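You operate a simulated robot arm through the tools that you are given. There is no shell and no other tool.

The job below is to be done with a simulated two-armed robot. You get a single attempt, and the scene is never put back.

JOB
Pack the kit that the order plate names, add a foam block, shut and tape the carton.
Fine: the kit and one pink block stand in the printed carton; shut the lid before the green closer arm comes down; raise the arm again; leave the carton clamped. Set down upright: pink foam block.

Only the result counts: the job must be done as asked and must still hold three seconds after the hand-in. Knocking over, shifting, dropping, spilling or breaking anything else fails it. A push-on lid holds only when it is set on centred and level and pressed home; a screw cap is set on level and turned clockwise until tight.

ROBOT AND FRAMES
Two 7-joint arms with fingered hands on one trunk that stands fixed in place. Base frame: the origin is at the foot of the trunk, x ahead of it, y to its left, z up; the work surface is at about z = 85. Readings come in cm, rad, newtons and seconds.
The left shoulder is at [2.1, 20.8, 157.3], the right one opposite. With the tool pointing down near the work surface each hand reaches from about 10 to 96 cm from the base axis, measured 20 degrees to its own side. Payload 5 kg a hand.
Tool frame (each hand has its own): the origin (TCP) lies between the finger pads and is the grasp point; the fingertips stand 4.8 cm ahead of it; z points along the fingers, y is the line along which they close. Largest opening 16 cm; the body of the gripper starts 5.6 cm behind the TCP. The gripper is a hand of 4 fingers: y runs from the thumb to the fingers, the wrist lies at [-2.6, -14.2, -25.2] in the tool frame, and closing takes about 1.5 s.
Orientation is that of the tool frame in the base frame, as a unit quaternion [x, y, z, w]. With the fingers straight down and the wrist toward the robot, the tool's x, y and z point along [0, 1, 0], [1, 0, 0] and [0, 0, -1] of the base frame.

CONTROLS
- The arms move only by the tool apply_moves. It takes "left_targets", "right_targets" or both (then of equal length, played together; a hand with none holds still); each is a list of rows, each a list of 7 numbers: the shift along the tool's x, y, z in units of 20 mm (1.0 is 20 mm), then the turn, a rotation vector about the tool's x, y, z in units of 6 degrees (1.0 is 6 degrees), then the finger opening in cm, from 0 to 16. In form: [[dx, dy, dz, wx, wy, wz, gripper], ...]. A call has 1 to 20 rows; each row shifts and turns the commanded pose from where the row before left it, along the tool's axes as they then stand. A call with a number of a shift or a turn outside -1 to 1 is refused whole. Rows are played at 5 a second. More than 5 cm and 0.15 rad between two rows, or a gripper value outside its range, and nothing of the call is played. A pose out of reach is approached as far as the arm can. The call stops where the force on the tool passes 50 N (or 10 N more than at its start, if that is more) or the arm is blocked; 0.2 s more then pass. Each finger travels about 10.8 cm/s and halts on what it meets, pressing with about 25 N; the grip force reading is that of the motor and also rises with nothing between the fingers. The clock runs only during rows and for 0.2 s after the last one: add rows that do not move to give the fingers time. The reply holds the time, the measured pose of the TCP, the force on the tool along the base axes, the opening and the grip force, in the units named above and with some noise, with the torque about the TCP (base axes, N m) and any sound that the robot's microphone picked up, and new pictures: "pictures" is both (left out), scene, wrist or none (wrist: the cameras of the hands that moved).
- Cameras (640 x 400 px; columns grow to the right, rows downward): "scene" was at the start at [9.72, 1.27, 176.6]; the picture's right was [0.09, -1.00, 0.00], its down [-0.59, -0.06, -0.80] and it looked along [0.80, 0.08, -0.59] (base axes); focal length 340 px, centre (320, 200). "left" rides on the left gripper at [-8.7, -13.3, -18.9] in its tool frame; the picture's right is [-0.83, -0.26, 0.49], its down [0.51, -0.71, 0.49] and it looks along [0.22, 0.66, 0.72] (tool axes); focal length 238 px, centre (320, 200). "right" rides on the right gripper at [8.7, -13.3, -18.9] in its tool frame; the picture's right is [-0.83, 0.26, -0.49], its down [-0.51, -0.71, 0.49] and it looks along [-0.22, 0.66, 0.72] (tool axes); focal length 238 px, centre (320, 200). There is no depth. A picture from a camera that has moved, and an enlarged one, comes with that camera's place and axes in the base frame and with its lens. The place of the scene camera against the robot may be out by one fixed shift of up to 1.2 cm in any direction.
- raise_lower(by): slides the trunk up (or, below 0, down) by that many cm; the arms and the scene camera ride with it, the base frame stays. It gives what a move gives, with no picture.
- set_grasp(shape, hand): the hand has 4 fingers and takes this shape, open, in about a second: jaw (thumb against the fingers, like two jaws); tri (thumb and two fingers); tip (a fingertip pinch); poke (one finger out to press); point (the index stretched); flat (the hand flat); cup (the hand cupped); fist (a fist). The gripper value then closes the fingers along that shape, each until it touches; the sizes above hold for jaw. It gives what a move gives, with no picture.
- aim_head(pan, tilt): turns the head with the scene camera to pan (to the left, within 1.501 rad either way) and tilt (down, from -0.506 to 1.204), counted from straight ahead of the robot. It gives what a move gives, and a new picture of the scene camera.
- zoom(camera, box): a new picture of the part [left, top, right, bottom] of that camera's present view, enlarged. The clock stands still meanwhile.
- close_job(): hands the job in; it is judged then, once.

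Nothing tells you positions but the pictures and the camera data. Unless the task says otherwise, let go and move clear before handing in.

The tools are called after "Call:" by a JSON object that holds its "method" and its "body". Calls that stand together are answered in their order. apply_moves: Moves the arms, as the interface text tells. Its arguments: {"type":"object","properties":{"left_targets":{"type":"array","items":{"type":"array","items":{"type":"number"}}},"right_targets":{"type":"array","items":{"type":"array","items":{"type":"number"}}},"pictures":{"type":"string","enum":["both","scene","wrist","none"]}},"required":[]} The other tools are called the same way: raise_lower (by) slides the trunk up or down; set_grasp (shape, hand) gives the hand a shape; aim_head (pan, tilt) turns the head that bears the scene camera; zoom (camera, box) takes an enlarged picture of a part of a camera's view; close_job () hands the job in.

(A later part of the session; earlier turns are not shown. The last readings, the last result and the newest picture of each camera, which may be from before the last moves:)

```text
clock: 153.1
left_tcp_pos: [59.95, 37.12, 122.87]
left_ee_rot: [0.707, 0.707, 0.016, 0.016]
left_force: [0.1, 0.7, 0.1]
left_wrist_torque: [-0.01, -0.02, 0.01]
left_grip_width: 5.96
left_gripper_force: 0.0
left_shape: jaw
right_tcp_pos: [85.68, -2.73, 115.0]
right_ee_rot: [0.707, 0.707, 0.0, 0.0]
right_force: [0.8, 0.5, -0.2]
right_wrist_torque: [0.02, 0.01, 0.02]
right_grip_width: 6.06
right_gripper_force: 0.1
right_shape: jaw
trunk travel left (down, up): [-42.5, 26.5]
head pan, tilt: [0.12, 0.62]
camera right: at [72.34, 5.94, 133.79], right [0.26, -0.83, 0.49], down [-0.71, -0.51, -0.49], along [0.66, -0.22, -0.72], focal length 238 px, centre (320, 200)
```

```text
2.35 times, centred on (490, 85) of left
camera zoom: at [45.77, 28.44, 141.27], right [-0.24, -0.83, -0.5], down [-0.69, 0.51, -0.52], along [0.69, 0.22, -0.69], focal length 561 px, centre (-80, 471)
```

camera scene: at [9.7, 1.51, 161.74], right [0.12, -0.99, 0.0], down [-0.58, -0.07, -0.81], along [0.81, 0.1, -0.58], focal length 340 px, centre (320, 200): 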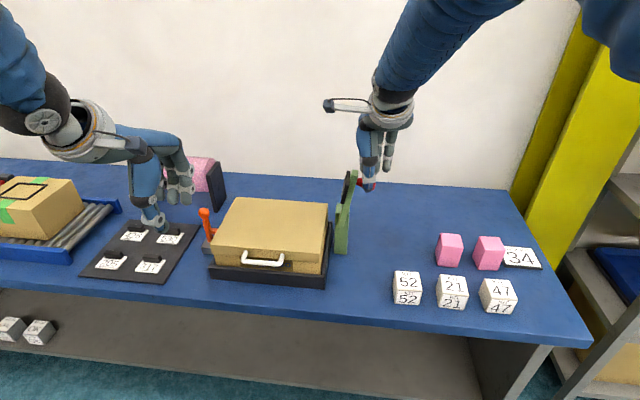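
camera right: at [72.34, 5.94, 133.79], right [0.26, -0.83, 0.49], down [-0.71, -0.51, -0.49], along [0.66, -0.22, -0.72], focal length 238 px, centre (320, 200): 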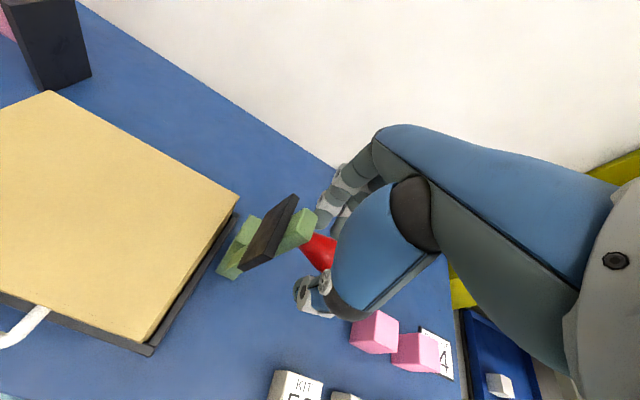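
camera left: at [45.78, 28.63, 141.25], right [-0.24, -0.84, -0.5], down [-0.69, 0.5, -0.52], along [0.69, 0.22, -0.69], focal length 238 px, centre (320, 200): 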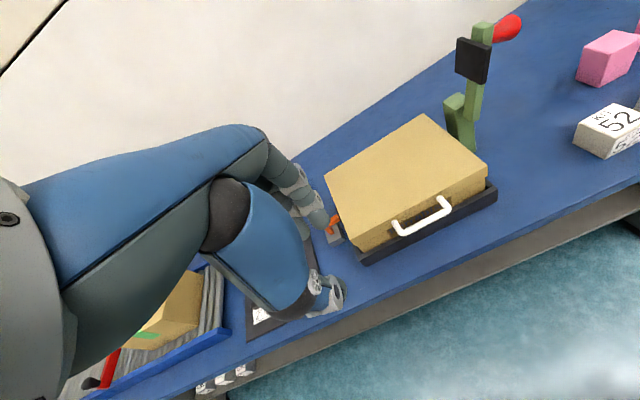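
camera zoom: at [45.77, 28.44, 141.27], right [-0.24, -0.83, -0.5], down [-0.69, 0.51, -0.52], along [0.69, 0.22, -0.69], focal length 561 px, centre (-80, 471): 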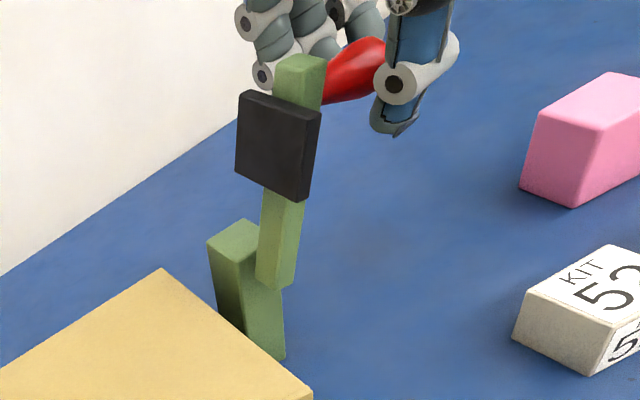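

Thumb in front, fingers behind the red handle. I'll close on it.

Call:
{"method": "apply_moves", "body": {"right_targets": [[0, 0, 0, 0, 0, 0, 4], [0, 0, 0, 0, 0, 0, 2.5], [0, 0, 0, 0, 0, 0, 1], [0, 0, 0, 0, 0, 0, 1], [0, 0, 0, 0, 0, 0, 1]], "pictures": "wrist"}}

Call:
{"method": "zoom", "body": {"camera": "right", "box": [200, 140, 400, 320]}}

Call:
{"method": "zoom", "body": {"camera": "scene", "box": [310, 130, 410, 230]}}

Call:
{"method": "zoom", "body": {"camera": "left", "box": [420, 0, 560, 170]}}

```text
clock: 154.3
left_tcp_pos: [59.74, 37.22, 122.99]
left_ee_rot: [0.707, 0.707, 0.017, 0.016]
left_force: [-0.3, 1.3, -0.6]
left_wrist_torque: [0.0, -0.02, 0.01]
left_grip_width: 5.96
left_gripper_force: 0.0
left_shape: jaw
right_tcp_pos: [85.45, -2.54, 114.91]
right_ee_rot: [0.706, 0.708, 0.0, 0.0]
right_force: [-14.1, 1.1, 3.4]
right_wrist_torque: [0.01, 0.4, -0.03]
right_grip_width: 1.12
right_gripper_force: 0.1
right_shape: jaw
trunk travel left (down, up): [-42.5, 26.5]
head pan, tilt: [0.12, 0.62]
camera right: at [72.19, 5.97, 133.85], right [0.26, -0.83, 0.49], down [-0.71, -0.51, -0.49], along [0.66, -0.22, -0.72], focal length 238 px, centre (320, 200)
```

right: 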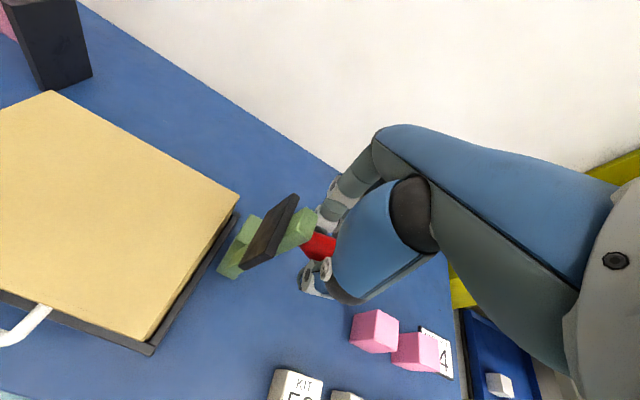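

```text
2.22 times, centred on (300, 230) of right
camera zoom: at [72.19, 5.97, 133.85], right [0.26, -0.83, 0.49], down [-0.71, -0.51, -0.49], along [0.66, -0.22, -0.72], focal length 530 px, centre (364, 133)
```

zoom: 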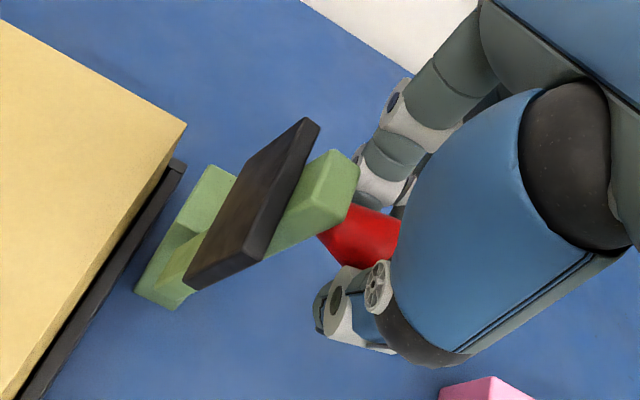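

```text
4.00 times, centred on (360, 180) of scene
camera zoom: at [9.56, 1.52, 161.75], right [0.12, -0.99, 0.0], down [-0.58, -0.07, -0.81], along [0.81, 0.1, -0.58], focal length 1358 px, centre (160, 280)
```

zoom: 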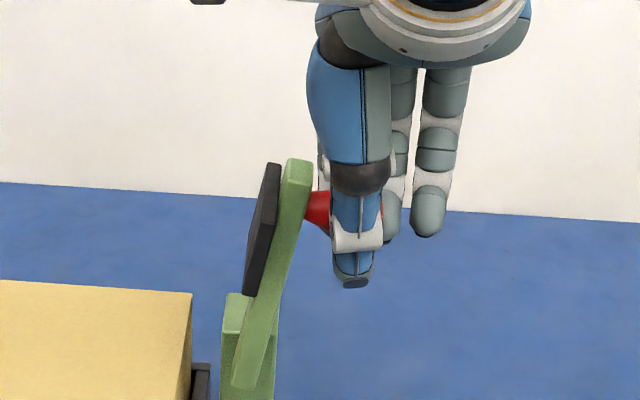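

```text
2.35 times, centred on (490, 85) of left
camera zoom: at [45.64, 28.45, 141.31], right [-0.24, -0.83, -0.5], down [-0.69, 0.51, -0.52], along [0.69, 0.22, -0.69], focal length 561 px, centre (-80, 471)
```

zoom: 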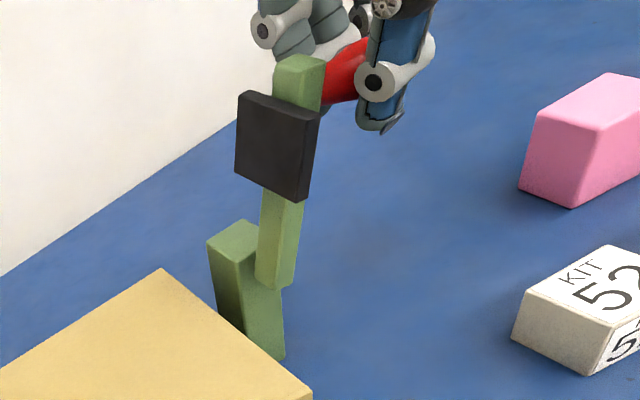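

Call:
{"method": "apply_moves", "body": {"right_targets": [[0, 0, 0, 0, 0, 0, 0], [0, 0, 0, 0, 0, 0, 0], [0, 0, 0, 0, 0, 0, 0]], "pictures": "wrist"}}

Call:
{"method": "zoom", "body": {"camera": "right", "box": [200, 140, 400, 320]}}

Call:
{"method": "zoom", "body": {"camera": "scene", "box": [310, 130, 410, 230]}}

```text
clock: 155.1
left_tcp_pos: [59.77, 37.19, 122.95]
left_ee_rot: [0.706, 0.707, 0.017, 0.017]
left_force: [0.2, -0.2, -0.4]
left_wrist_torque: [-0.02, 0.02, 0.0]
left_grip_width: 5.96
left_gripper_force: 0.1
left_shape: jaw
right_tcp_pos: [85.5, -2.48, 114.77]
right_ee_rot: [0.706, 0.708, 0.0, 0.0]
right_force: [-18.6, 2.5, -6.4]
right_wrist_torque: [0.02, 0.42, -0.04]
right_grip_width: 0.84
right_gripper_force: 25.2
right_shape: jaw
trunk travel left (down, up): [-42.5, 26.5]
head pan, tilt: [0.12, 0.62]
camera right: at [72.16, 6.0, 133.73], right [0.26, -0.83, 0.49], down [-0.71, -0.51, -0.49], along [0.65, -0.22, -0.72], focal length 238 px, centre (320, 200)
```

right: 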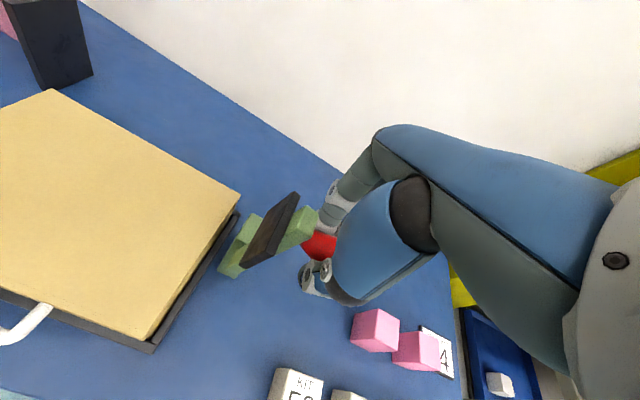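

```text
2.22 times, centred on (300, 230) of right
camera zoom: at [72.16, 6.0, 133.73], right [0.26, -0.83, 0.49], down [-0.71, -0.51, -0.49], along [0.65, -0.22, -0.72], focal length 530 px, centre (364, 133)
```

zoom: 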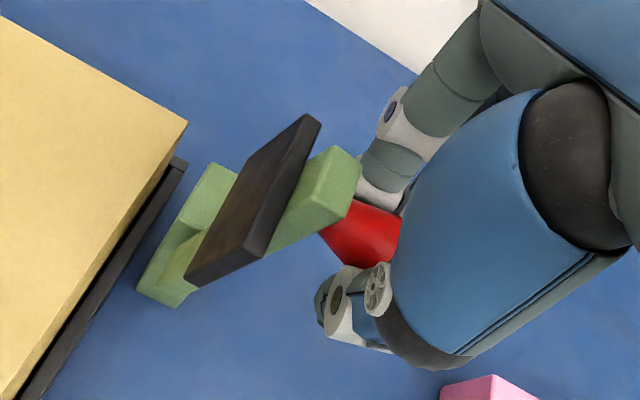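

```text
4.00 times, centred on (360, 180) of scene
camera zoom: at [9.58, 1.53, 161.74], right [0.12, -0.99, 0.0], down [-0.58, -0.07, -0.81], along [0.81, 0.1, -0.58], focal length 1358 px, centre (160, 280)
```

zoom: 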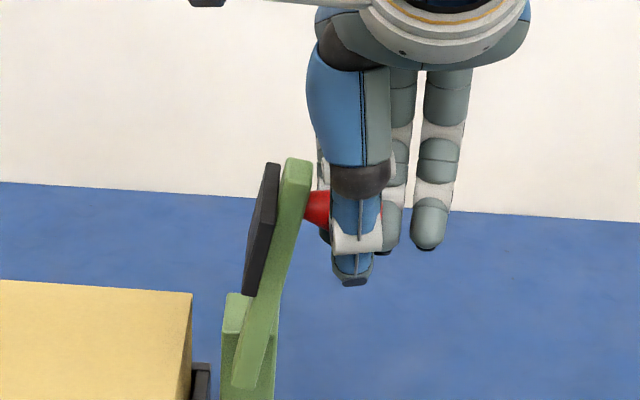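

The handle is gripped but the hand sits slightly too far forward (18 N sideways). I'll ease it back a few millimetres to balance.

Call:
{"method": "apply_moves", "body": {"right_targets": [[0, -0.2, 0, 0, 0, 0, 0], [0, -0.2, 0, 0, 0, 0, 0], [0, 0, 0, 0, 0, 0, 0]], "pictures": "none"}}

Call:
{"method": "zoom", "body": {"camera": "left", "box": [420, 0, 560, 170]}}

```text
clock: 155.9
left_tcp_pos: [60.01, 37.18, 122.88]
left_ee_rot: [0.707, 0.707, 0.016, 0.015]
left_force: [-0.5, -0.7, -0.7]
left_wrist_torque: [0.01, 0.02, 0.0]
left_grip_width: 5.97
left_gripper_force: 0.0
left_shape: jaw
right_tcp_pos: [84.91, -2.48, 114.82]
right_ee_rot: [0.707, 0.708, -0.001, 0.0]
right_force: [1.6, 6.6, -14.3]
right_wrist_torque: [0.14, -0.27, -0.03]
right_grip_width: 0.82
right_gripper_force: 24.9
right_shape: jaw
trunk travel left (down, up): [-42.5, 26.5]
head pan, tilt: [0.12, 0.62]
```

```text
2.35 times, centred on (490, 85) of left
camera zoom: at [45.94, 28.53, 141.19], right [-0.24, -0.83, -0.5], down [-0.69, 0.51, -0.52], along [0.69, 0.22, -0.69], focal length 561 px, centre (-80, 471)
```

zoom: 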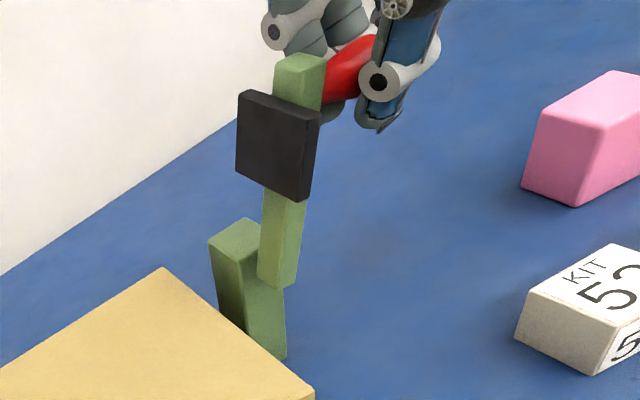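

Forces are modest and the handle is caged in the grip. I'll start swinging the arm along its arc toward the carton, first ~24°.

Call:
{"method": "apply_moves", "body": {"right_targets": [[0.645, 0, -0.305, 0, 0, 0, 0], [0.675, 0, -0.235, 0, 0, 0, 0], [0.695, 0, -0.17, 0, 0, 0, 0], [0, 0, 0, 0, 0, 0, 0]], "pictures": "both"}}

Call:
{"method": "zoom", "body": {"camera": "left", "box": [420, 0, 560, 170]}}

Call:
{"method": "zoom", "body": {"camera": "scene", "box": [300, 120, 420, 240]}}

```text
clock: 156.9
left_tcp_pos: [59.96, 37.01, 122.99]
left_ee_rot: [0.707, 0.707, 0.016, 0.015]
left_force: [-1.2, -1.4, -0.5]
left_wrist_torque: [0.0, 0.0, 0.02]
left_grip_width: 5.98
left_gripper_force: 0.0
left_shape: jaw
right_tcp_pos: [84.74, 1.4, 116.09]
right_ee_rot: [0.707, 0.707, -0.002, -0.001]
right_force: [-3.2, 1.0, -19.4]
right_wrist_torque: [-0.32, -0.01, -0.12]
right_grip_width: 0.82
right_gripper_force: 24.8
right_shape: jaw
trunk travel left (down, up): [-42.5, 26.5]
head pan, tilt: [0.12, 0.62]
camera scene: at [9.88, 1.49, 161.72], right [0.12, -0.99, 0.0], down [-0.58, -0.07, -0.81], along [0.81, 0.1, -0.58], focal length 340 px, centre (320, 200)
camera right: at [71.59, 10.01, 135.05], right [0.26, -0.83, 0.49], down [-0.71, -0.51, -0.49], along [0.65, -0.22, -0.72], focal length 238 px, centre (320, 200)
```

scene: 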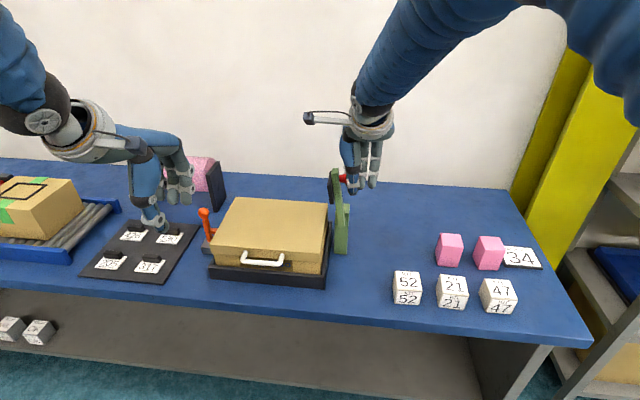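
right: 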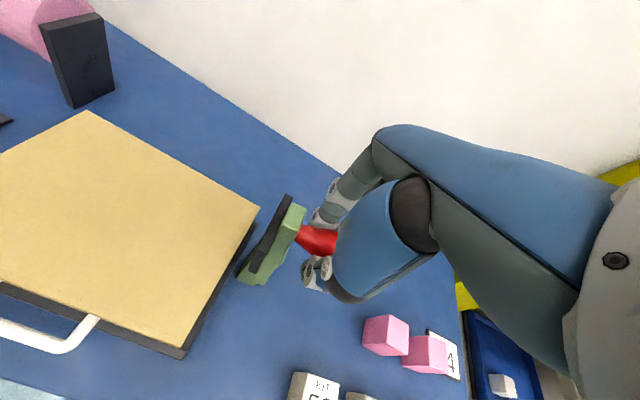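

```text
2.35 times, centred on (490, 85) of left
camera zoom: at [45.92, 28.42, 141.21], right [-0.24, -0.83, -0.5], down [-0.69, 0.51, -0.52], along [0.69, 0.22, -0.69], focal length 561 px, centre (-80, 471)
```

zoom: 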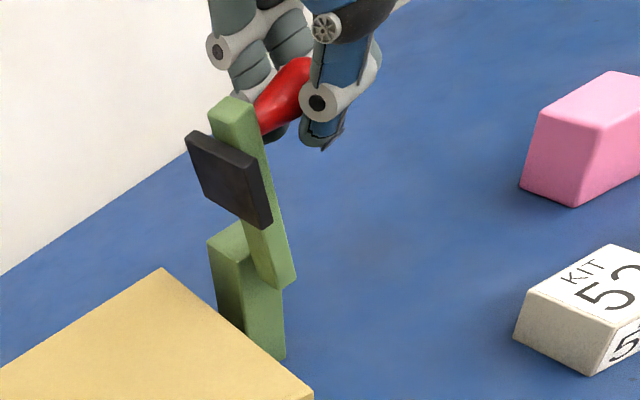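

```text
3.33 times, centred on (360, 180) of scene
camera zoom: at [9.88, 1.49, 161.72], right [0.12, -0.99, 0.0], down [-0.58, -0.07, -0.81], along [0.81, 0.1, -0.58], focal length 1132 px, centre (187, 267)
```

zoom: 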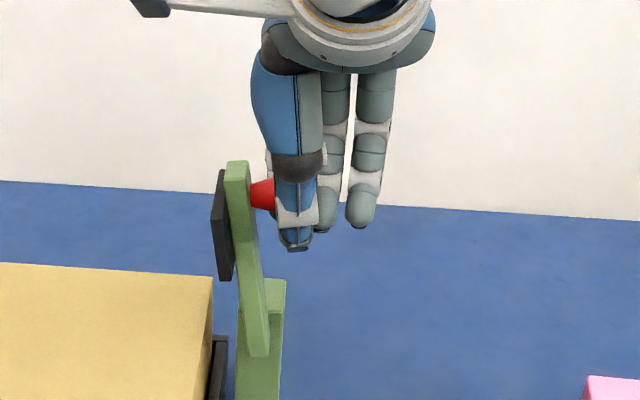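

The arm follows and is just past vertical. The hand is a little high on the arc, so I'll lower the path slightly as I continue.

Call:
{"method": "apply_moves", "body": {"right_targets": [[0.69, 0, 0.06, 0, 0, 0, 0], [0.7, 0, 0.12, 0, 0, 0, 0], [0.7, 0, 0.15, 0, 0, 0, 0], [0.69, 0, 0.18, 0, 0, 0, 0], [0, 0, 0, 0, 0, 0, 0]], "pictures": "both"}}

Call:
{"method": "zoom", "body": {"camera": "left", "box": [380, 0, 560, 170]}}

Call:
{"method": "zoom", "body": {"camera": "scene", "box": [290, 120, 410, 240]}}

```text
clock: 158.1
left_tcp_pos: [59.83, 37.13, 122.91]
left_ee_rot: [0.707, 0.707, 0.015, 0.016]
left_force: [0.4, 0.0, -0.4]
left_wrist_torque: [0.01, 0.01, -0.02]
left_grip_width: 5.96
left_gripper_force: 0.1
left_shape: jaw
right_tcp_pos: [84.95, 6.96, 115.36]
right_ee_rot: [0.706, 0.708, 0.0, 0.0]
right_force: [-5.4, 0.5, 1.1]
right_wrist_torque: [-0.07, 0.11, -0.06]
right_grip_width: 0.96
right_gripper_force: 24.9
right_shape: jaw
trunk travel left (down, up): [-42.5, 26.5]
head pan, tilt: [0.12, 0.62]
camera scene: at [9.67, 1.49, 161.75], right [0.12, -0.99, 0.0], down [-0.58, -0.07, -0.81], along [0.81, 0.1, -0.58], focal length 340 px, centre (320, 200)
camera right: at [71.46, 15.52, 134.3], right [0.26, -0.83, 0.49], down [-0.71, -0.51, -0.49], along [0.66, -0.22, -0.72], focal length 238 px, centre (320, 200)
```

scene: 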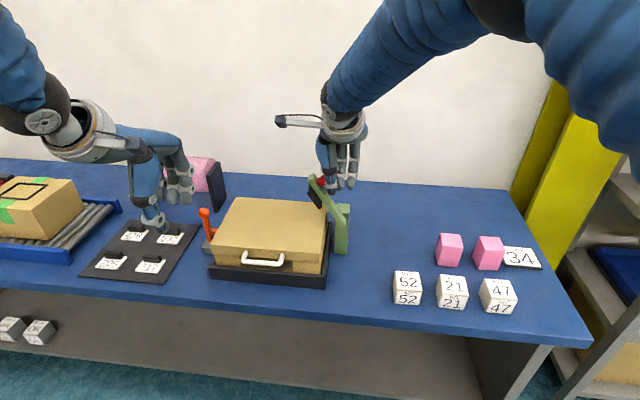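
right: 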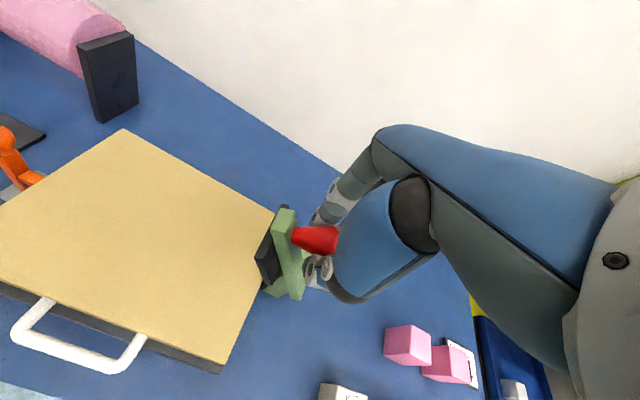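

```text
2.35 times, centred on (470, 85) of left
camera zoom: at [45.73, 28.43, 141.29], right [-0.24, -0.83, -0.5], down [-0.69, 0.51, -0.52], along [0.69, 0.22, -0.69], focal length 561 px, centre (-33, 471)
```

zoom: 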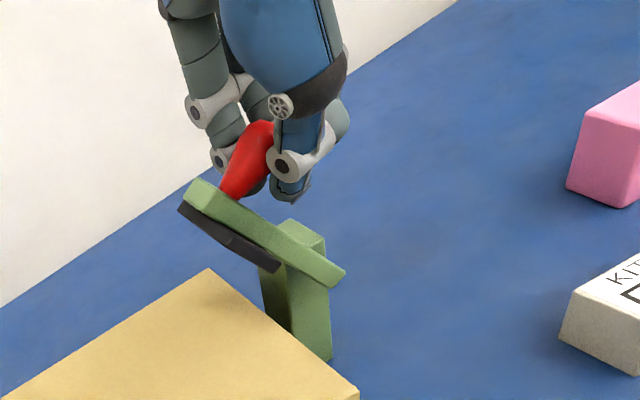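

```text
3.33 times, centred on (350, 180) of scene
camera zoom: at [9.67, 1.49, 161.75], right [0.12, -0.99, 0.0], down [-0.58, -0.07, -0.81], along [0.81, 0.1, -0.58], focal length 1132 px, centre (220, 267)
```

zoom: 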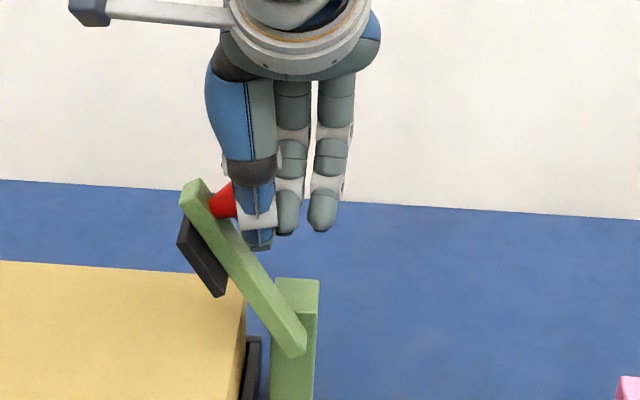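

The arm is about 30° over toward the carton and the forces are low. I'll continue along the refined arc (pivot y≈4.1, z≈99.8).

Call:
{"method": "apply_moves", "body": {"right_targets": [[0.625, 0, 0.205, 0, 0, 0, 0], [0.6, 0, 0.265, 0, 0, 0, 0], [0.565, 0, 0.335, 0, 0, 0, 0], [0.53, 0, 0.385, 0, 0, 0, 0], [0.49, 0, 0.445, 0, 0, 0, 0], [0, 0, 0, 0, 0, 0, 0]], "pictures": "both"}}

Call:
{"method": "zoom", "body": {"camera": "left", "box": [380, 0, 560, 170]}}

Call:
{"method": "zoom", "body": {"camera": "scene", "box": [270, 120, 390, 240]}}

```text
clock: 159.5
left_tcp_pos: [59.84, 37.02, 122.84]
left_ee_rot: [0.707, 0.707, 0.016, 0.017]
left_force: [-0.3, -0.1, -0.1]
left_wrist_torque: [0.02, 0.02, -0.02]
left_grip_width: 5.99
left_gripper_force: 0.0
left_shape: jaw
right_tcp_pos: [84.72, 12.26, 111.86]
right_ee_rot: [0.707, 0.707, -0.002, 0.0]
right_force: [-1.7, -8.2, -8.2]
right_wrist_torque: [-0.6, -0.24, -0.18]
right_grip_width: 0.87
right_gripper_force: 25.0
right_shape: jaw
trunk travel left (down, up): [-42.5, 26.5]
head pan, tilt: [0.12, 0.62]
camera scene: at [9.8, 1.4, 161.73], right [0.12, -0.99, 0.0], down [-0.58, -0.07, -0.81], along [0.81, 0.1, -0.58], focal length 340 px, centre (320, 200)
camera right: at [71.6, 20.94, 130.88], right [0.26, -0.83, 0.49], down [-0.71, -0.51, -0.49], along [0.65, -0.22, -0.72], focal length 238 px, centre (320, 200)
```

scene: 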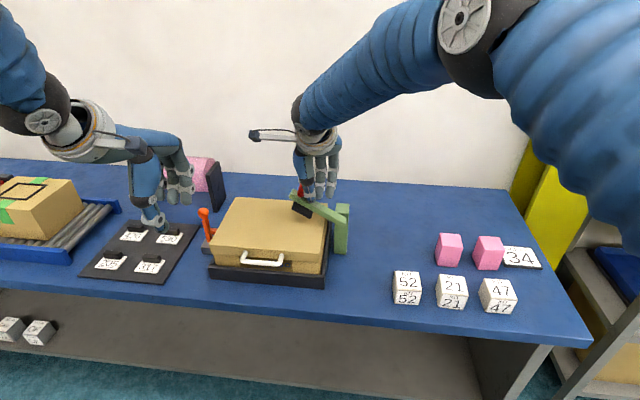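
right: 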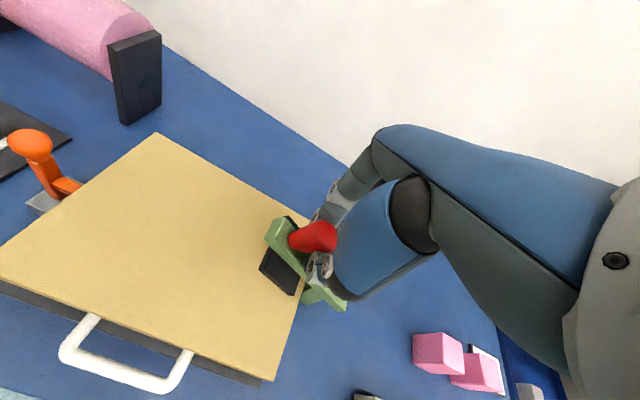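

```text
2.35 times, centred on (470, 85) of left
camera zoom: at [45.86, 28.33, 141.25], right [-0.24, -0.83, -0.5], down [-0.69, 0.51, -0.52], along [0.69, 0.22, -0.69], focal length 561 px, centre (-33, 471)
```

zoom: 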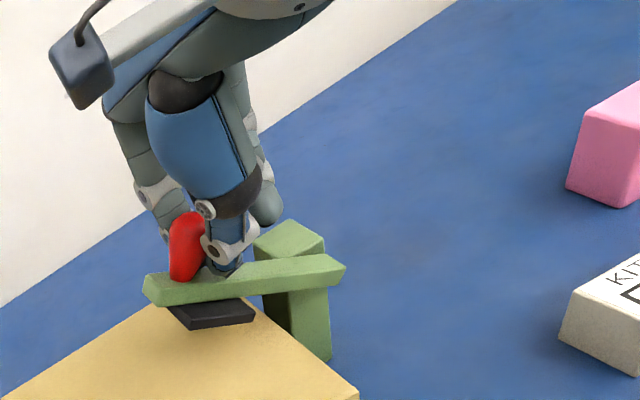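

```text
3.33 times, centred on (330, 180) of scene
camera zoom: at [9.8, 1.4, 161.73], right [0.12, -0.99, 0.0], down [-0.58, -0.07, -0.81], along [0.81, 0.1, -0.58], focal length 1132 px, centre (287, 267)
```

zoom: 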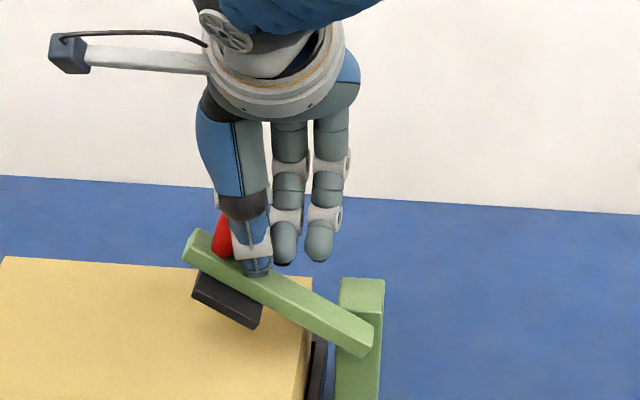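

The arm is about 60° down. The handle has slipped toward the index side of the grip and my fingertips rest on top of the arm, so I can simply press the arm down from above. I'll move straight down gently.

Call:
{"method": "apply_moves", "body": {"right_targets": [[0, 0, 0.3, 0, 0, 0, 0], [0, 0, 0.3, 0, 0, 0, 0], [0, 0, 0.3, 0, 0, 0, 0], [0, 0, 0.3, 0, 0, 0, 0], [0, 0, 0, 0, 0, 0, 0]], "pictures": "both"}}

Call:
{"method": "zoom", "body": {"camera": "left", "box": [380, 0, 560, 170]}}

Call:
{"method": "zoom", "body": {"camera": "scene", "box": [270, 120, 390, 240]}}

```text
clock: 160.7
left_tcp_pos: [59.71, 37.22, 122.96]
left_ee_rot: [0.707, 0.707, 0.016, 0.017]
left_force: [-0.4, -0.5, 0.1]
left_wrist_torque: [-0.06, -0.04, -0.02]
left_grip_width: 5.98
left_gripper_force: 0.0
left_shape: jaw
right_tcp_pos: [84.71, 12.51, 109.77]
right_ee_rot: [0.707, 0.707, 0.0, 0.0]
right_force: [-0.4, 0.3, 0.2]
right_wrist_torque: [-0.03, 0.01, -0.01]
right_grip_width: 0.7
right_gripper_force: 25.5
right_shape: jaw
trunk travel left (down, up): [-42.5, 26.5]
head pan, tilt: [0.12, 0.62]
camera scene: at [9.67, 1.56, 161.74], right [0.12, -0.99, 0.0], down [-0.58, -0.07, -0.81], along [0.81, 0.1, -0.58], focal length 340 px, centre (320, 200)
camera right: at [71.46, 21.21, 128.58], right [0.26, -0.83, 0.49], down [-0.71, -0.51, -0.49], along [0.66, -0.22, -0.72], focal length 238 px, centre (320, 200)
```

scene: 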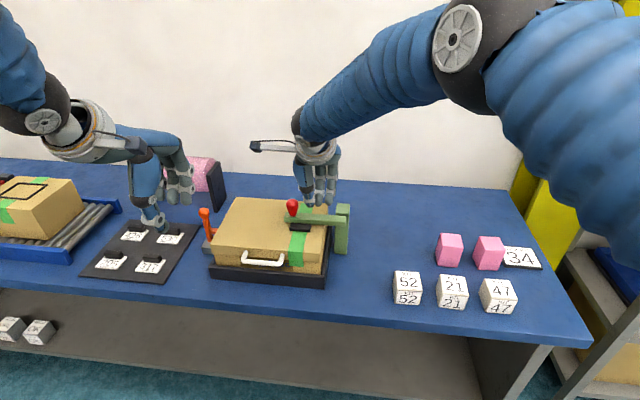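
right: 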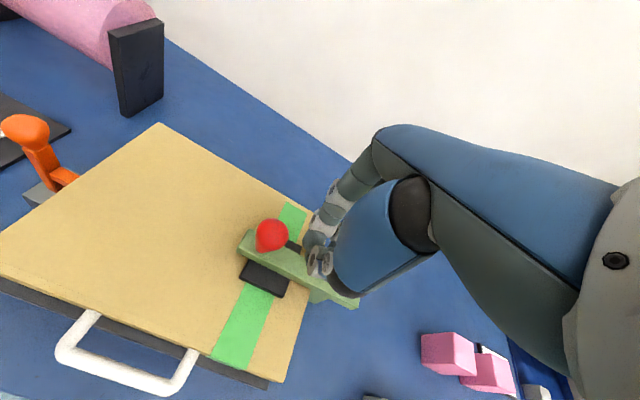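

```text
2.35 times, centred on (470, 85) of left
camera zoom: at [45.73, 28.49, 141.27], right [-0.24, -0.83, -0.5], down [-0.69, 0.51, -0.52], along [0.69, 0.22, -0.69], focal length 561 px, centre (-33, 471)
```

zoom: 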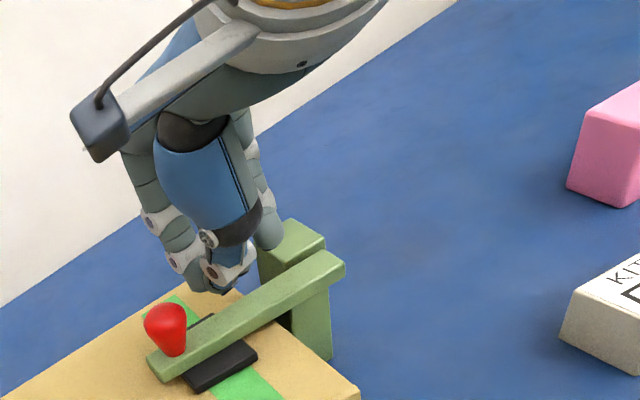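

```text
3.33 times, centred on (330, 180) of scene
camera zoom: at [9.67, 1.56, 161.74], right [0.12, -0.99, 0.0], down [-0.58, -0.07, -0.81], along [0.81, 0.1, -0.58], focal length 1132 px, centre (287, 267)
```

zoom: 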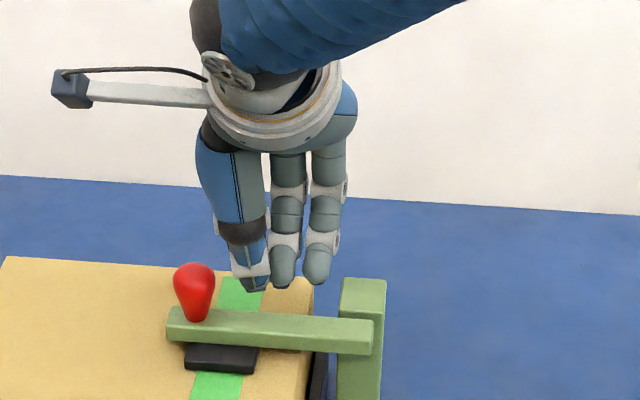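

The closer arm dropped the last bit onto the shut lid and the green tape is now across the carton. Next I need to raise the arm: the red knob now stands upright at about (85.2, 18.0, 104.5). I'll lift clear, open, and move over it.

Call:
{"method": "apply_moves", "body": {"right_targets": [[0, 0, -0.5, 0, 0, 0, 0], [0, 0, -0.8, 0, 0, 0, 2], [0, 0, -0.8, 0, 0, 0, 4], [0.75, 0.06, 0, 0, 0, 0, 6], [0.75, 0.06, 0, 0, 0, 0, 6], [0.75, 0.06, 0, 0, 0, 0, 6], [0.75, 0.06, 0, 0, 0, 0, 6], [0, 0, 0, 0, 0, 0, 6]], "pictures": "both"}}

Call:
{"method": "zoom", "body": {"camera": "right", "box": [160, 140, 400, 340]}}

Call:
{"method": "zoom", "body": {"camera": "left", "box": [340, 30, 540, 190]}}

Call:
{"method": "zoom", "body": {"camera": "scene", "box": [200, 130, 380, 290]}}

```text
clock: 162.5
left_tcp_pos: [59.88, 37.04, 123.06]
left_ee_rot: [0.707, 0.707, 0.015, 0.017]
left_force: [0.8, 0.3, -0.4]
left_wrist_torque: [0.03, -0.01, -0.01]
left_grip_width: 5.97
left_gripper_force: 0.0
left_shape: jaw
right_tcp_pos: [85.26, 18.52, 113.8]
right_ee_rot: [0.706, 0.708, -0.001, 0.0]
right_force: [0.8, -0.7, 0.2]
right_wrist_torque: [0.04, -0.05, -0.02]
right_grip_width: 5.98
right_gripper_force: 0.0
right_shape: jaw
trunk travel left (down, up): [-42.5, 26.5]
head pan, tilt: [0.12, 0.62]
camera scene: at [9.7, 1.45, 161.74], right [0.12, -0.99, 0.0], down [-0.58, -0.07, -0.81], along [0.81, 0.1, -0.58], focal length 340 px, centre (320, 200)
camera right: at [71.93, 27.15, 132.72], right [0.26, -0.83, 0.49], down [-0.71, -0.51, -0.49], along [0.66, -0.22, -0.72], focal length 238 px, centre (320, 200)
```

scene: 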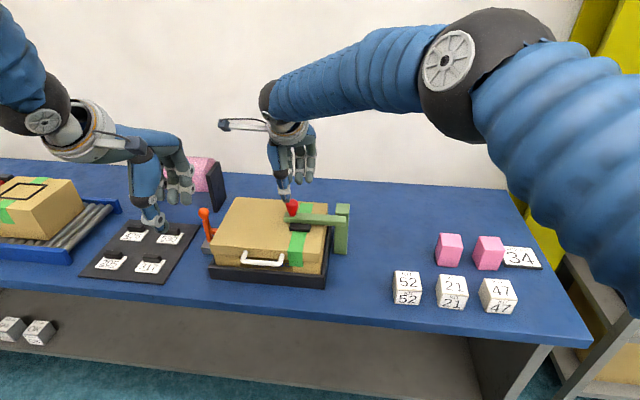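
right: 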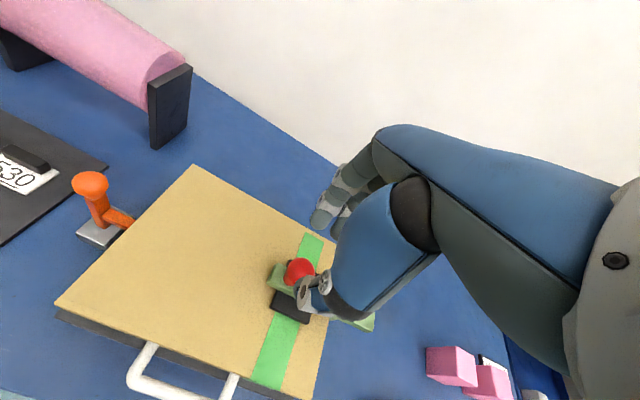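

```text
2.00 times, centred on (280, 240) of right
camera zoom: at [71.93, 27.15, 132.72], right [0.26, -0.83, 0.49], down [-0.71, -0.51, -0.49], along [0.66, -0.22, -0.72], focal length 477 px, centre (400, 120)
```

zoom: 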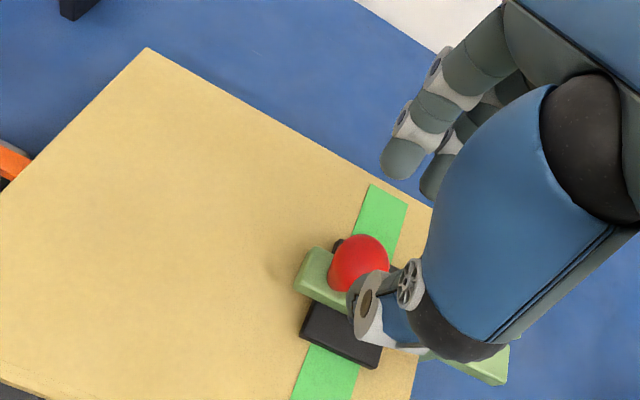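

```text
2.50 times, centred on (440, 110) of left
camera zoom: at [45.77, 28.38, 141.28], right [-0.24, -0.83, -0.5], down [-0.69, 0.51, -0.52], along [0.69, 0.22, -0.69], focal length 596 px, centre (20, 425)
```

zoom: 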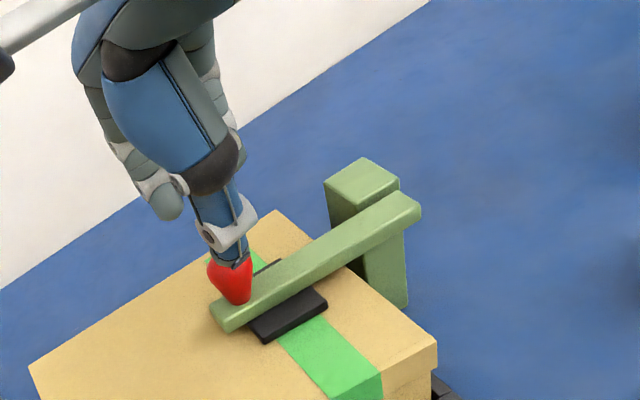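

```text
2.50 times, centred on (290, 210) of scene
camera zoom: at [9.7, 1.45, 161.74], right [0.12, -0.99, 0.0], down [-0.58, -0.07, -0.81], along [0.81, 0.1, -0.58], focal length 849 px, centre (395, 175)
```

zoom: 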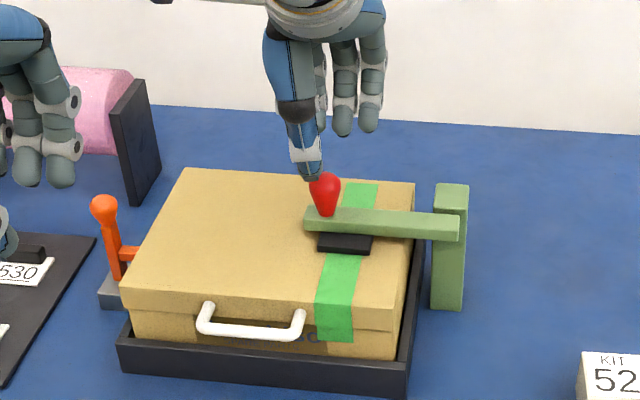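

The tape runs across the lid and down the front. I'll descend over the knob and grip it.

Call:
{"method": "apply_moves", "body": {"right_targets": [[0, -0.1, 0.7, 0, 0, 0, 6], [0, 0, 0.7, 0, 0, 0, 6], [0, 0, 0.7, 0, 0, 0, 6], [0, 0, 0.7, 0, 0, 0, 6], [0, 0, 0.6, 0, 0, 0, 6], [0, 0, 0, 0, 0, 0, 6]], "pictures": "wrist"}}

Call:
{"method": "zoom", "body": {"camera": "right", "box": [160, 140, 400, 340]}}

Call:
{"method": "zoom", "body": {"camera": "left", "box": [340, 30, 540, 190]}}

Call:
{"method": "zoom", "body": {"camera": "scene", "box": [230, 150, 370, 250]}}

```text
clock: 163.9
left_tcp_pos: [59.83, 37.07, 123.01]
left_ee_rot: [0.707, 0.707, 0.016, 0.016]
left_force: [0.3, -0.6, -0.2]
left_wrist_torque: [-0.02, 0.0, 0.01]
left_grip_width: 5.95
left_gripper_force: 0.0
left_shape: jaw
right_tcp_pos: [85.17, 18.51, 107.08]
right_ee_rot: [0.706, 0.708, 0.0, 0.0]
right_force: [-0.3, -0.1, 0.2]
right_wrist_torque: [0.0, -0.01, 0.0]
right_grip_width: 5.95
right_gripper_force: 0.0
right_shape: jaw
trunk travel left (down, up): [-42.5, 26.5]
head pan, tilt: [0.12, 0.62]
camera right: at [71.73, 27.09, 125.89], right [0.26, -0.83, 0.49], down [-0.71, -0.51, -0.49], along [0.66, -0.22, -0.72], focal length 238 px, centre (320, 200)
```

right: 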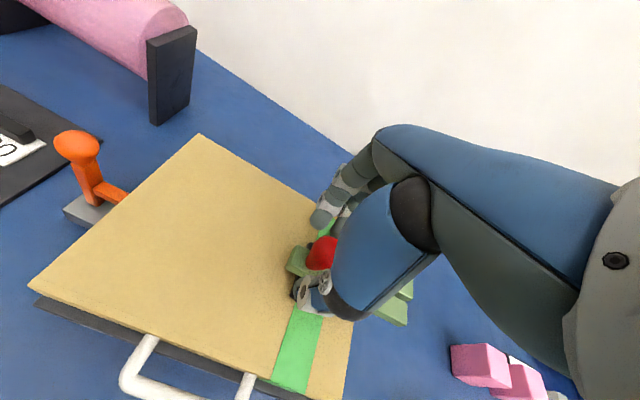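

```text
2.00 times, centred on (280, 240) of right
camera zoom: at [71.73, 27.09, 125.89], right [0.26, -0.83, 0.49], down [-0.71, -0.51, -0.49], along [0.66, -0.22, -0.72], focal length 477 px, centre (400, 120)
```

zoom: 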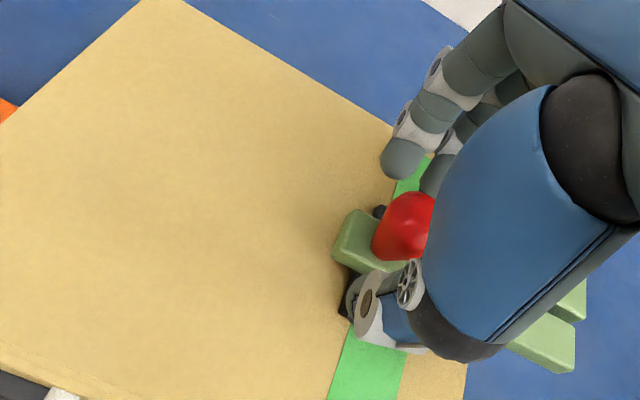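

```text
2.50 times, centred on (440, 110) of left
camera zoom: at [45.78, 28.44, 141.27], right [-0.24, -0.83, -0.5], down [-0.69, 0.51, -0.52], along [0.69, 0.22, -0.69], focal length 596 px, centre (20, 425)
```

zoom: 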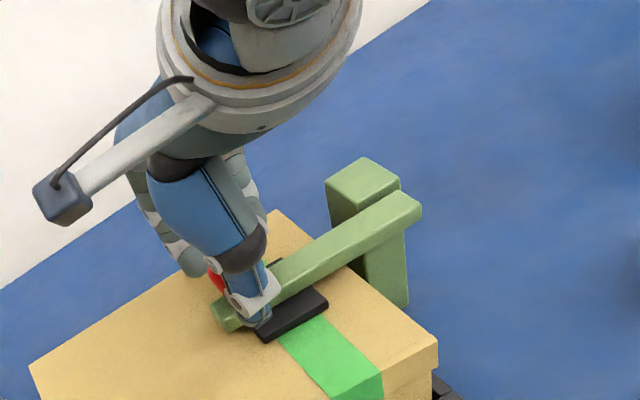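

```text
4.00 times, centred on (300, 200) of scene
camera zoom: at [9.72, 1.51, 161.74], right [0.12, -0.99, 0.0], down [-0.58, -0.07, -0.81], along [0.81, 0.1, -0.58], focal length 1358 px, centre (400, 200)
```

zoom: 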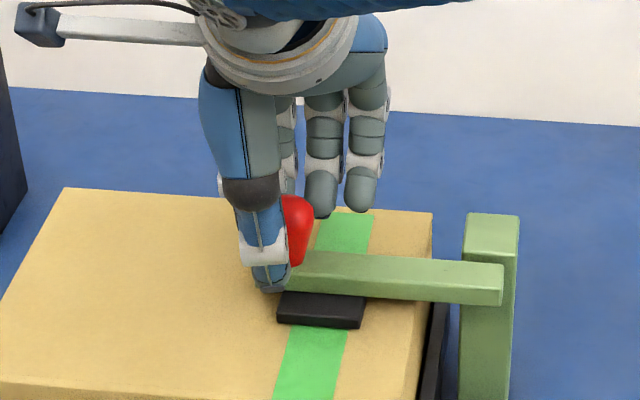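

Call:
{"method": "apply_moves", "body": {"right_targets": [[-0.15, 0, 0.1, 0, 0, 0, 6], [-0.15, 0, 0, 0, 0, 0, 6], [0, 0, 0, 0, 0, 0, 4], [0, 0, 0, 0, 0, 0, 2.5], [0, 0, 0, 0, 0, 0, 1], [0, 0, 0, 0, 0, 0, 0], [0, 0, 0, 0, 0, 0, 0]], "pictures": "wrist"}}

Call:
{"method": "zoom", "body": {"camera": "right", "box": [160, 140, 400, 340]}}

Call:
{"method": "zoom", "body": {"camera": "scene", "box": [230, 150, 370, 250]}}

```text
clock: 165.5
left_tcp_pos: [59.84, 37.13, 122.97]
left_ee_rot: [0.707, 0.707, 0.016, 0.016]
left_force: [0.1, 1.0, 0.4]
left_wrist_torque: [0.01, -0.01, 0.01]
left_grip_width: 5.95
left_gripper_force: 0.1
left_shape: jaw
right_tcp_pos: [84.9, 17.99, 106.78]
right_ee_rot: [0.706, 0.708, -0.001, 0.0]
right_force: [-9.3, -0.7, -1.6]
right_wrist_torque: [-0.02, 0.26, 0.01]
right_grip_width: 1.48
right_gripper_force: 25.0
right_shape: jaw
trunk travel left (down, up): [-42.5, 26.5]
head pan, tilt: [0.12, 0.62]
camera right: at [71.65, 26.54, 125.63], right [0.26, -0.83, 0.49], down [-0.71, -0.51, -0.49], along [0.66, -0.22, -0.72], focal length 238 px, centre (320, 200)
```

right: 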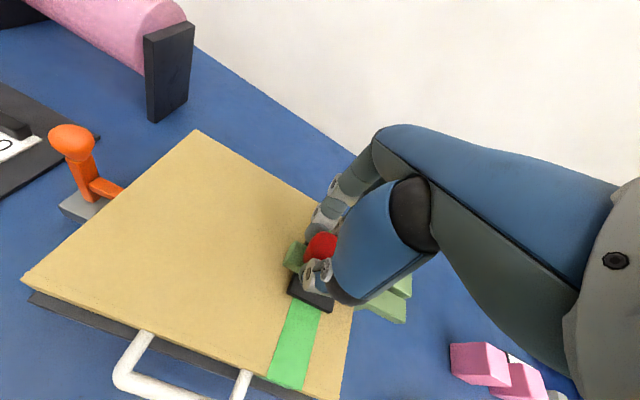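

```text
2.00 times, centred on (280, 240) of right
camera zoom: at [71.65, 26.54, 125.63], right [0.26, -0.83, 0.49], down [-0.71, -0.51, -0.49], along [0.66, -0.22, -0.72], focal length 477 px, centre (400, 120)
```

zoom: 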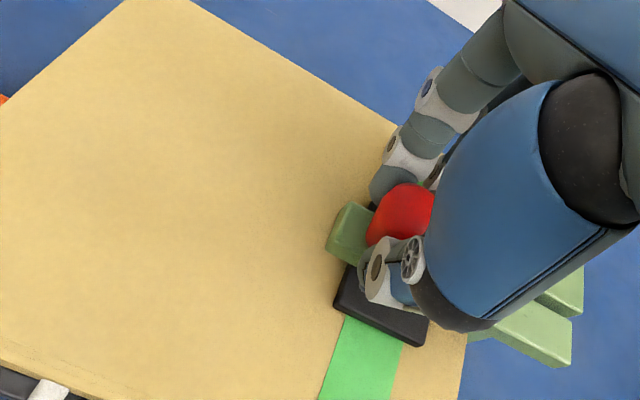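

```text
4.00 times, centred on (300, 200) of scene
camera zoom: at [9.66, 1.51, 161.74], right [0.12, -0.99, 0.0], down [-0.58, -0.07, -0.81], along [0.81, 0.1, -0.58], focal length 1358 px, centre (400, 200)
```

zoom: 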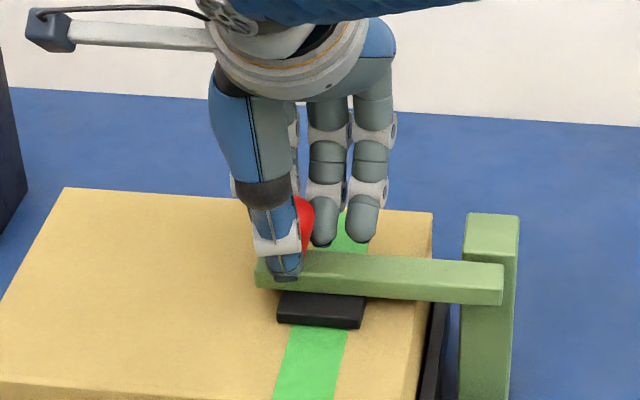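

The knob is caged between thumb and two fingers. I'll lift the arm along its arc, first ~18°, checking the forces.

Call:
{"method": "apply_moves", "body": {"right_targets": [[-0.285, -0.1, -0.715, 0, 0, 0, 0], [-0.355, 0, -0.68, 0, 0, 0, 0], [-0.425, 0, -0.64, 0, 0, 0, 0], [0, 0, 0, 0, 0, 0, 0]], "pictures": "both"}}

Call:
{"method": "zoom", "body": {"camera": "scene", "box": [230, 140, 370, 250]}}

Call:
{"method": "zoom", "body": {"camera": "left", "box": [340, 10, 540, 180]}}

```text
clock: 166.5
left_tcp_pos: [59.83, 37.28, 122.89]
left_ee_rot: [0.707, 0.707, 0.016, 0.016]
left_force: [0.4, 0.5, 0.4]
left_wrist_torque: [0.0, 0.03, -0.01]
left_grip_width: 5.96
left_gripper_force: 0.0
left_shape: jaw
right_tcp_pos: [84.87, 16.06, 110.98]
right_ee_rot: [0.705, 0.709, 0.001, -0.001]
right_force: [-5.8, 10.5, 1.9]
right_wrist_torque: [0.66, 0.1, 0.1]
right_grip_width: 1.49
right_gripper_force: 25.4
right_shape: jaw
trunk travel left (down, up): [-42.5, 26.5]
head pan, tilt: [0.12, 0.62]
camera scene: at [9.69, 1.67, 161.74], right [0.12, -0.99, 0.0], down [-0.58, -0.07, -0.81], along [0.81, 0.1, -0.58], focal length 340 px, centre (320, 200)
camera right: at [71.53, 24.63, 129.83], right [0.26, -0.83, 0.49], down [-0.71, -0.51, -0.49], along [0.66, -0.22, -0.72], focal length 238 px, centre (320, 200)
```

scene: 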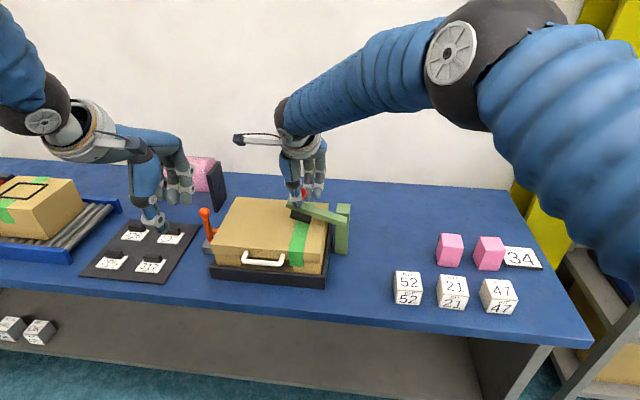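
right: 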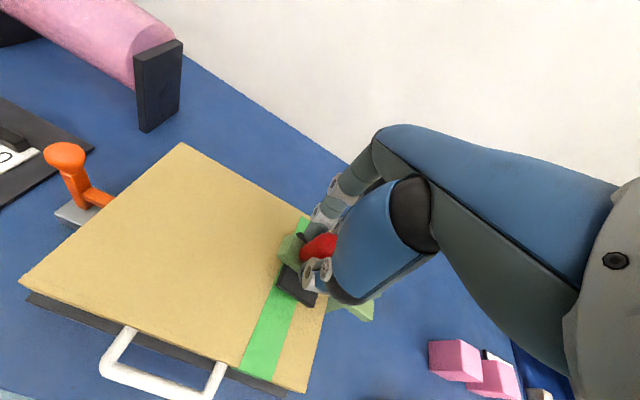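

```text
3.64 times, centred on (300, 195) of scene
camera zoom: at [9.69, 1.67, 161.74], right [0.12, -0.99, 0.0], down [-0.58, -0.07, -0.81], along [0.81, 0.1, -0.58], focal length 1235 px, centre (393, 218)
```

zoom: 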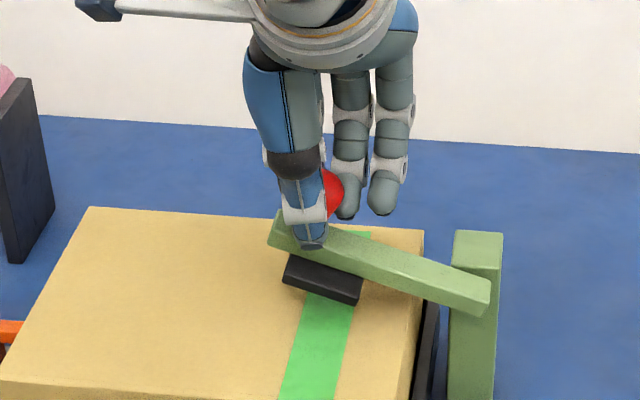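

```text
2.35 times, centred on (440, 95) of left
camera zoom: at [45.74, 28.6, 141.25], right [-0.24, -0.84, -0.5], down [-0.69, 0.51, -0.52], along [0.69, 0.22, -0.69], focal length 561 px, centre (38, 447)
```

zoom: 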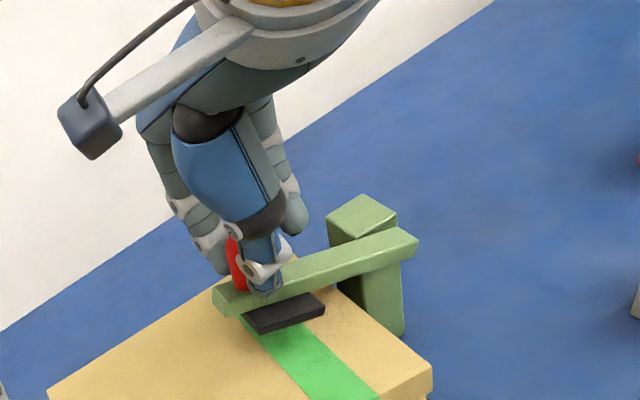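

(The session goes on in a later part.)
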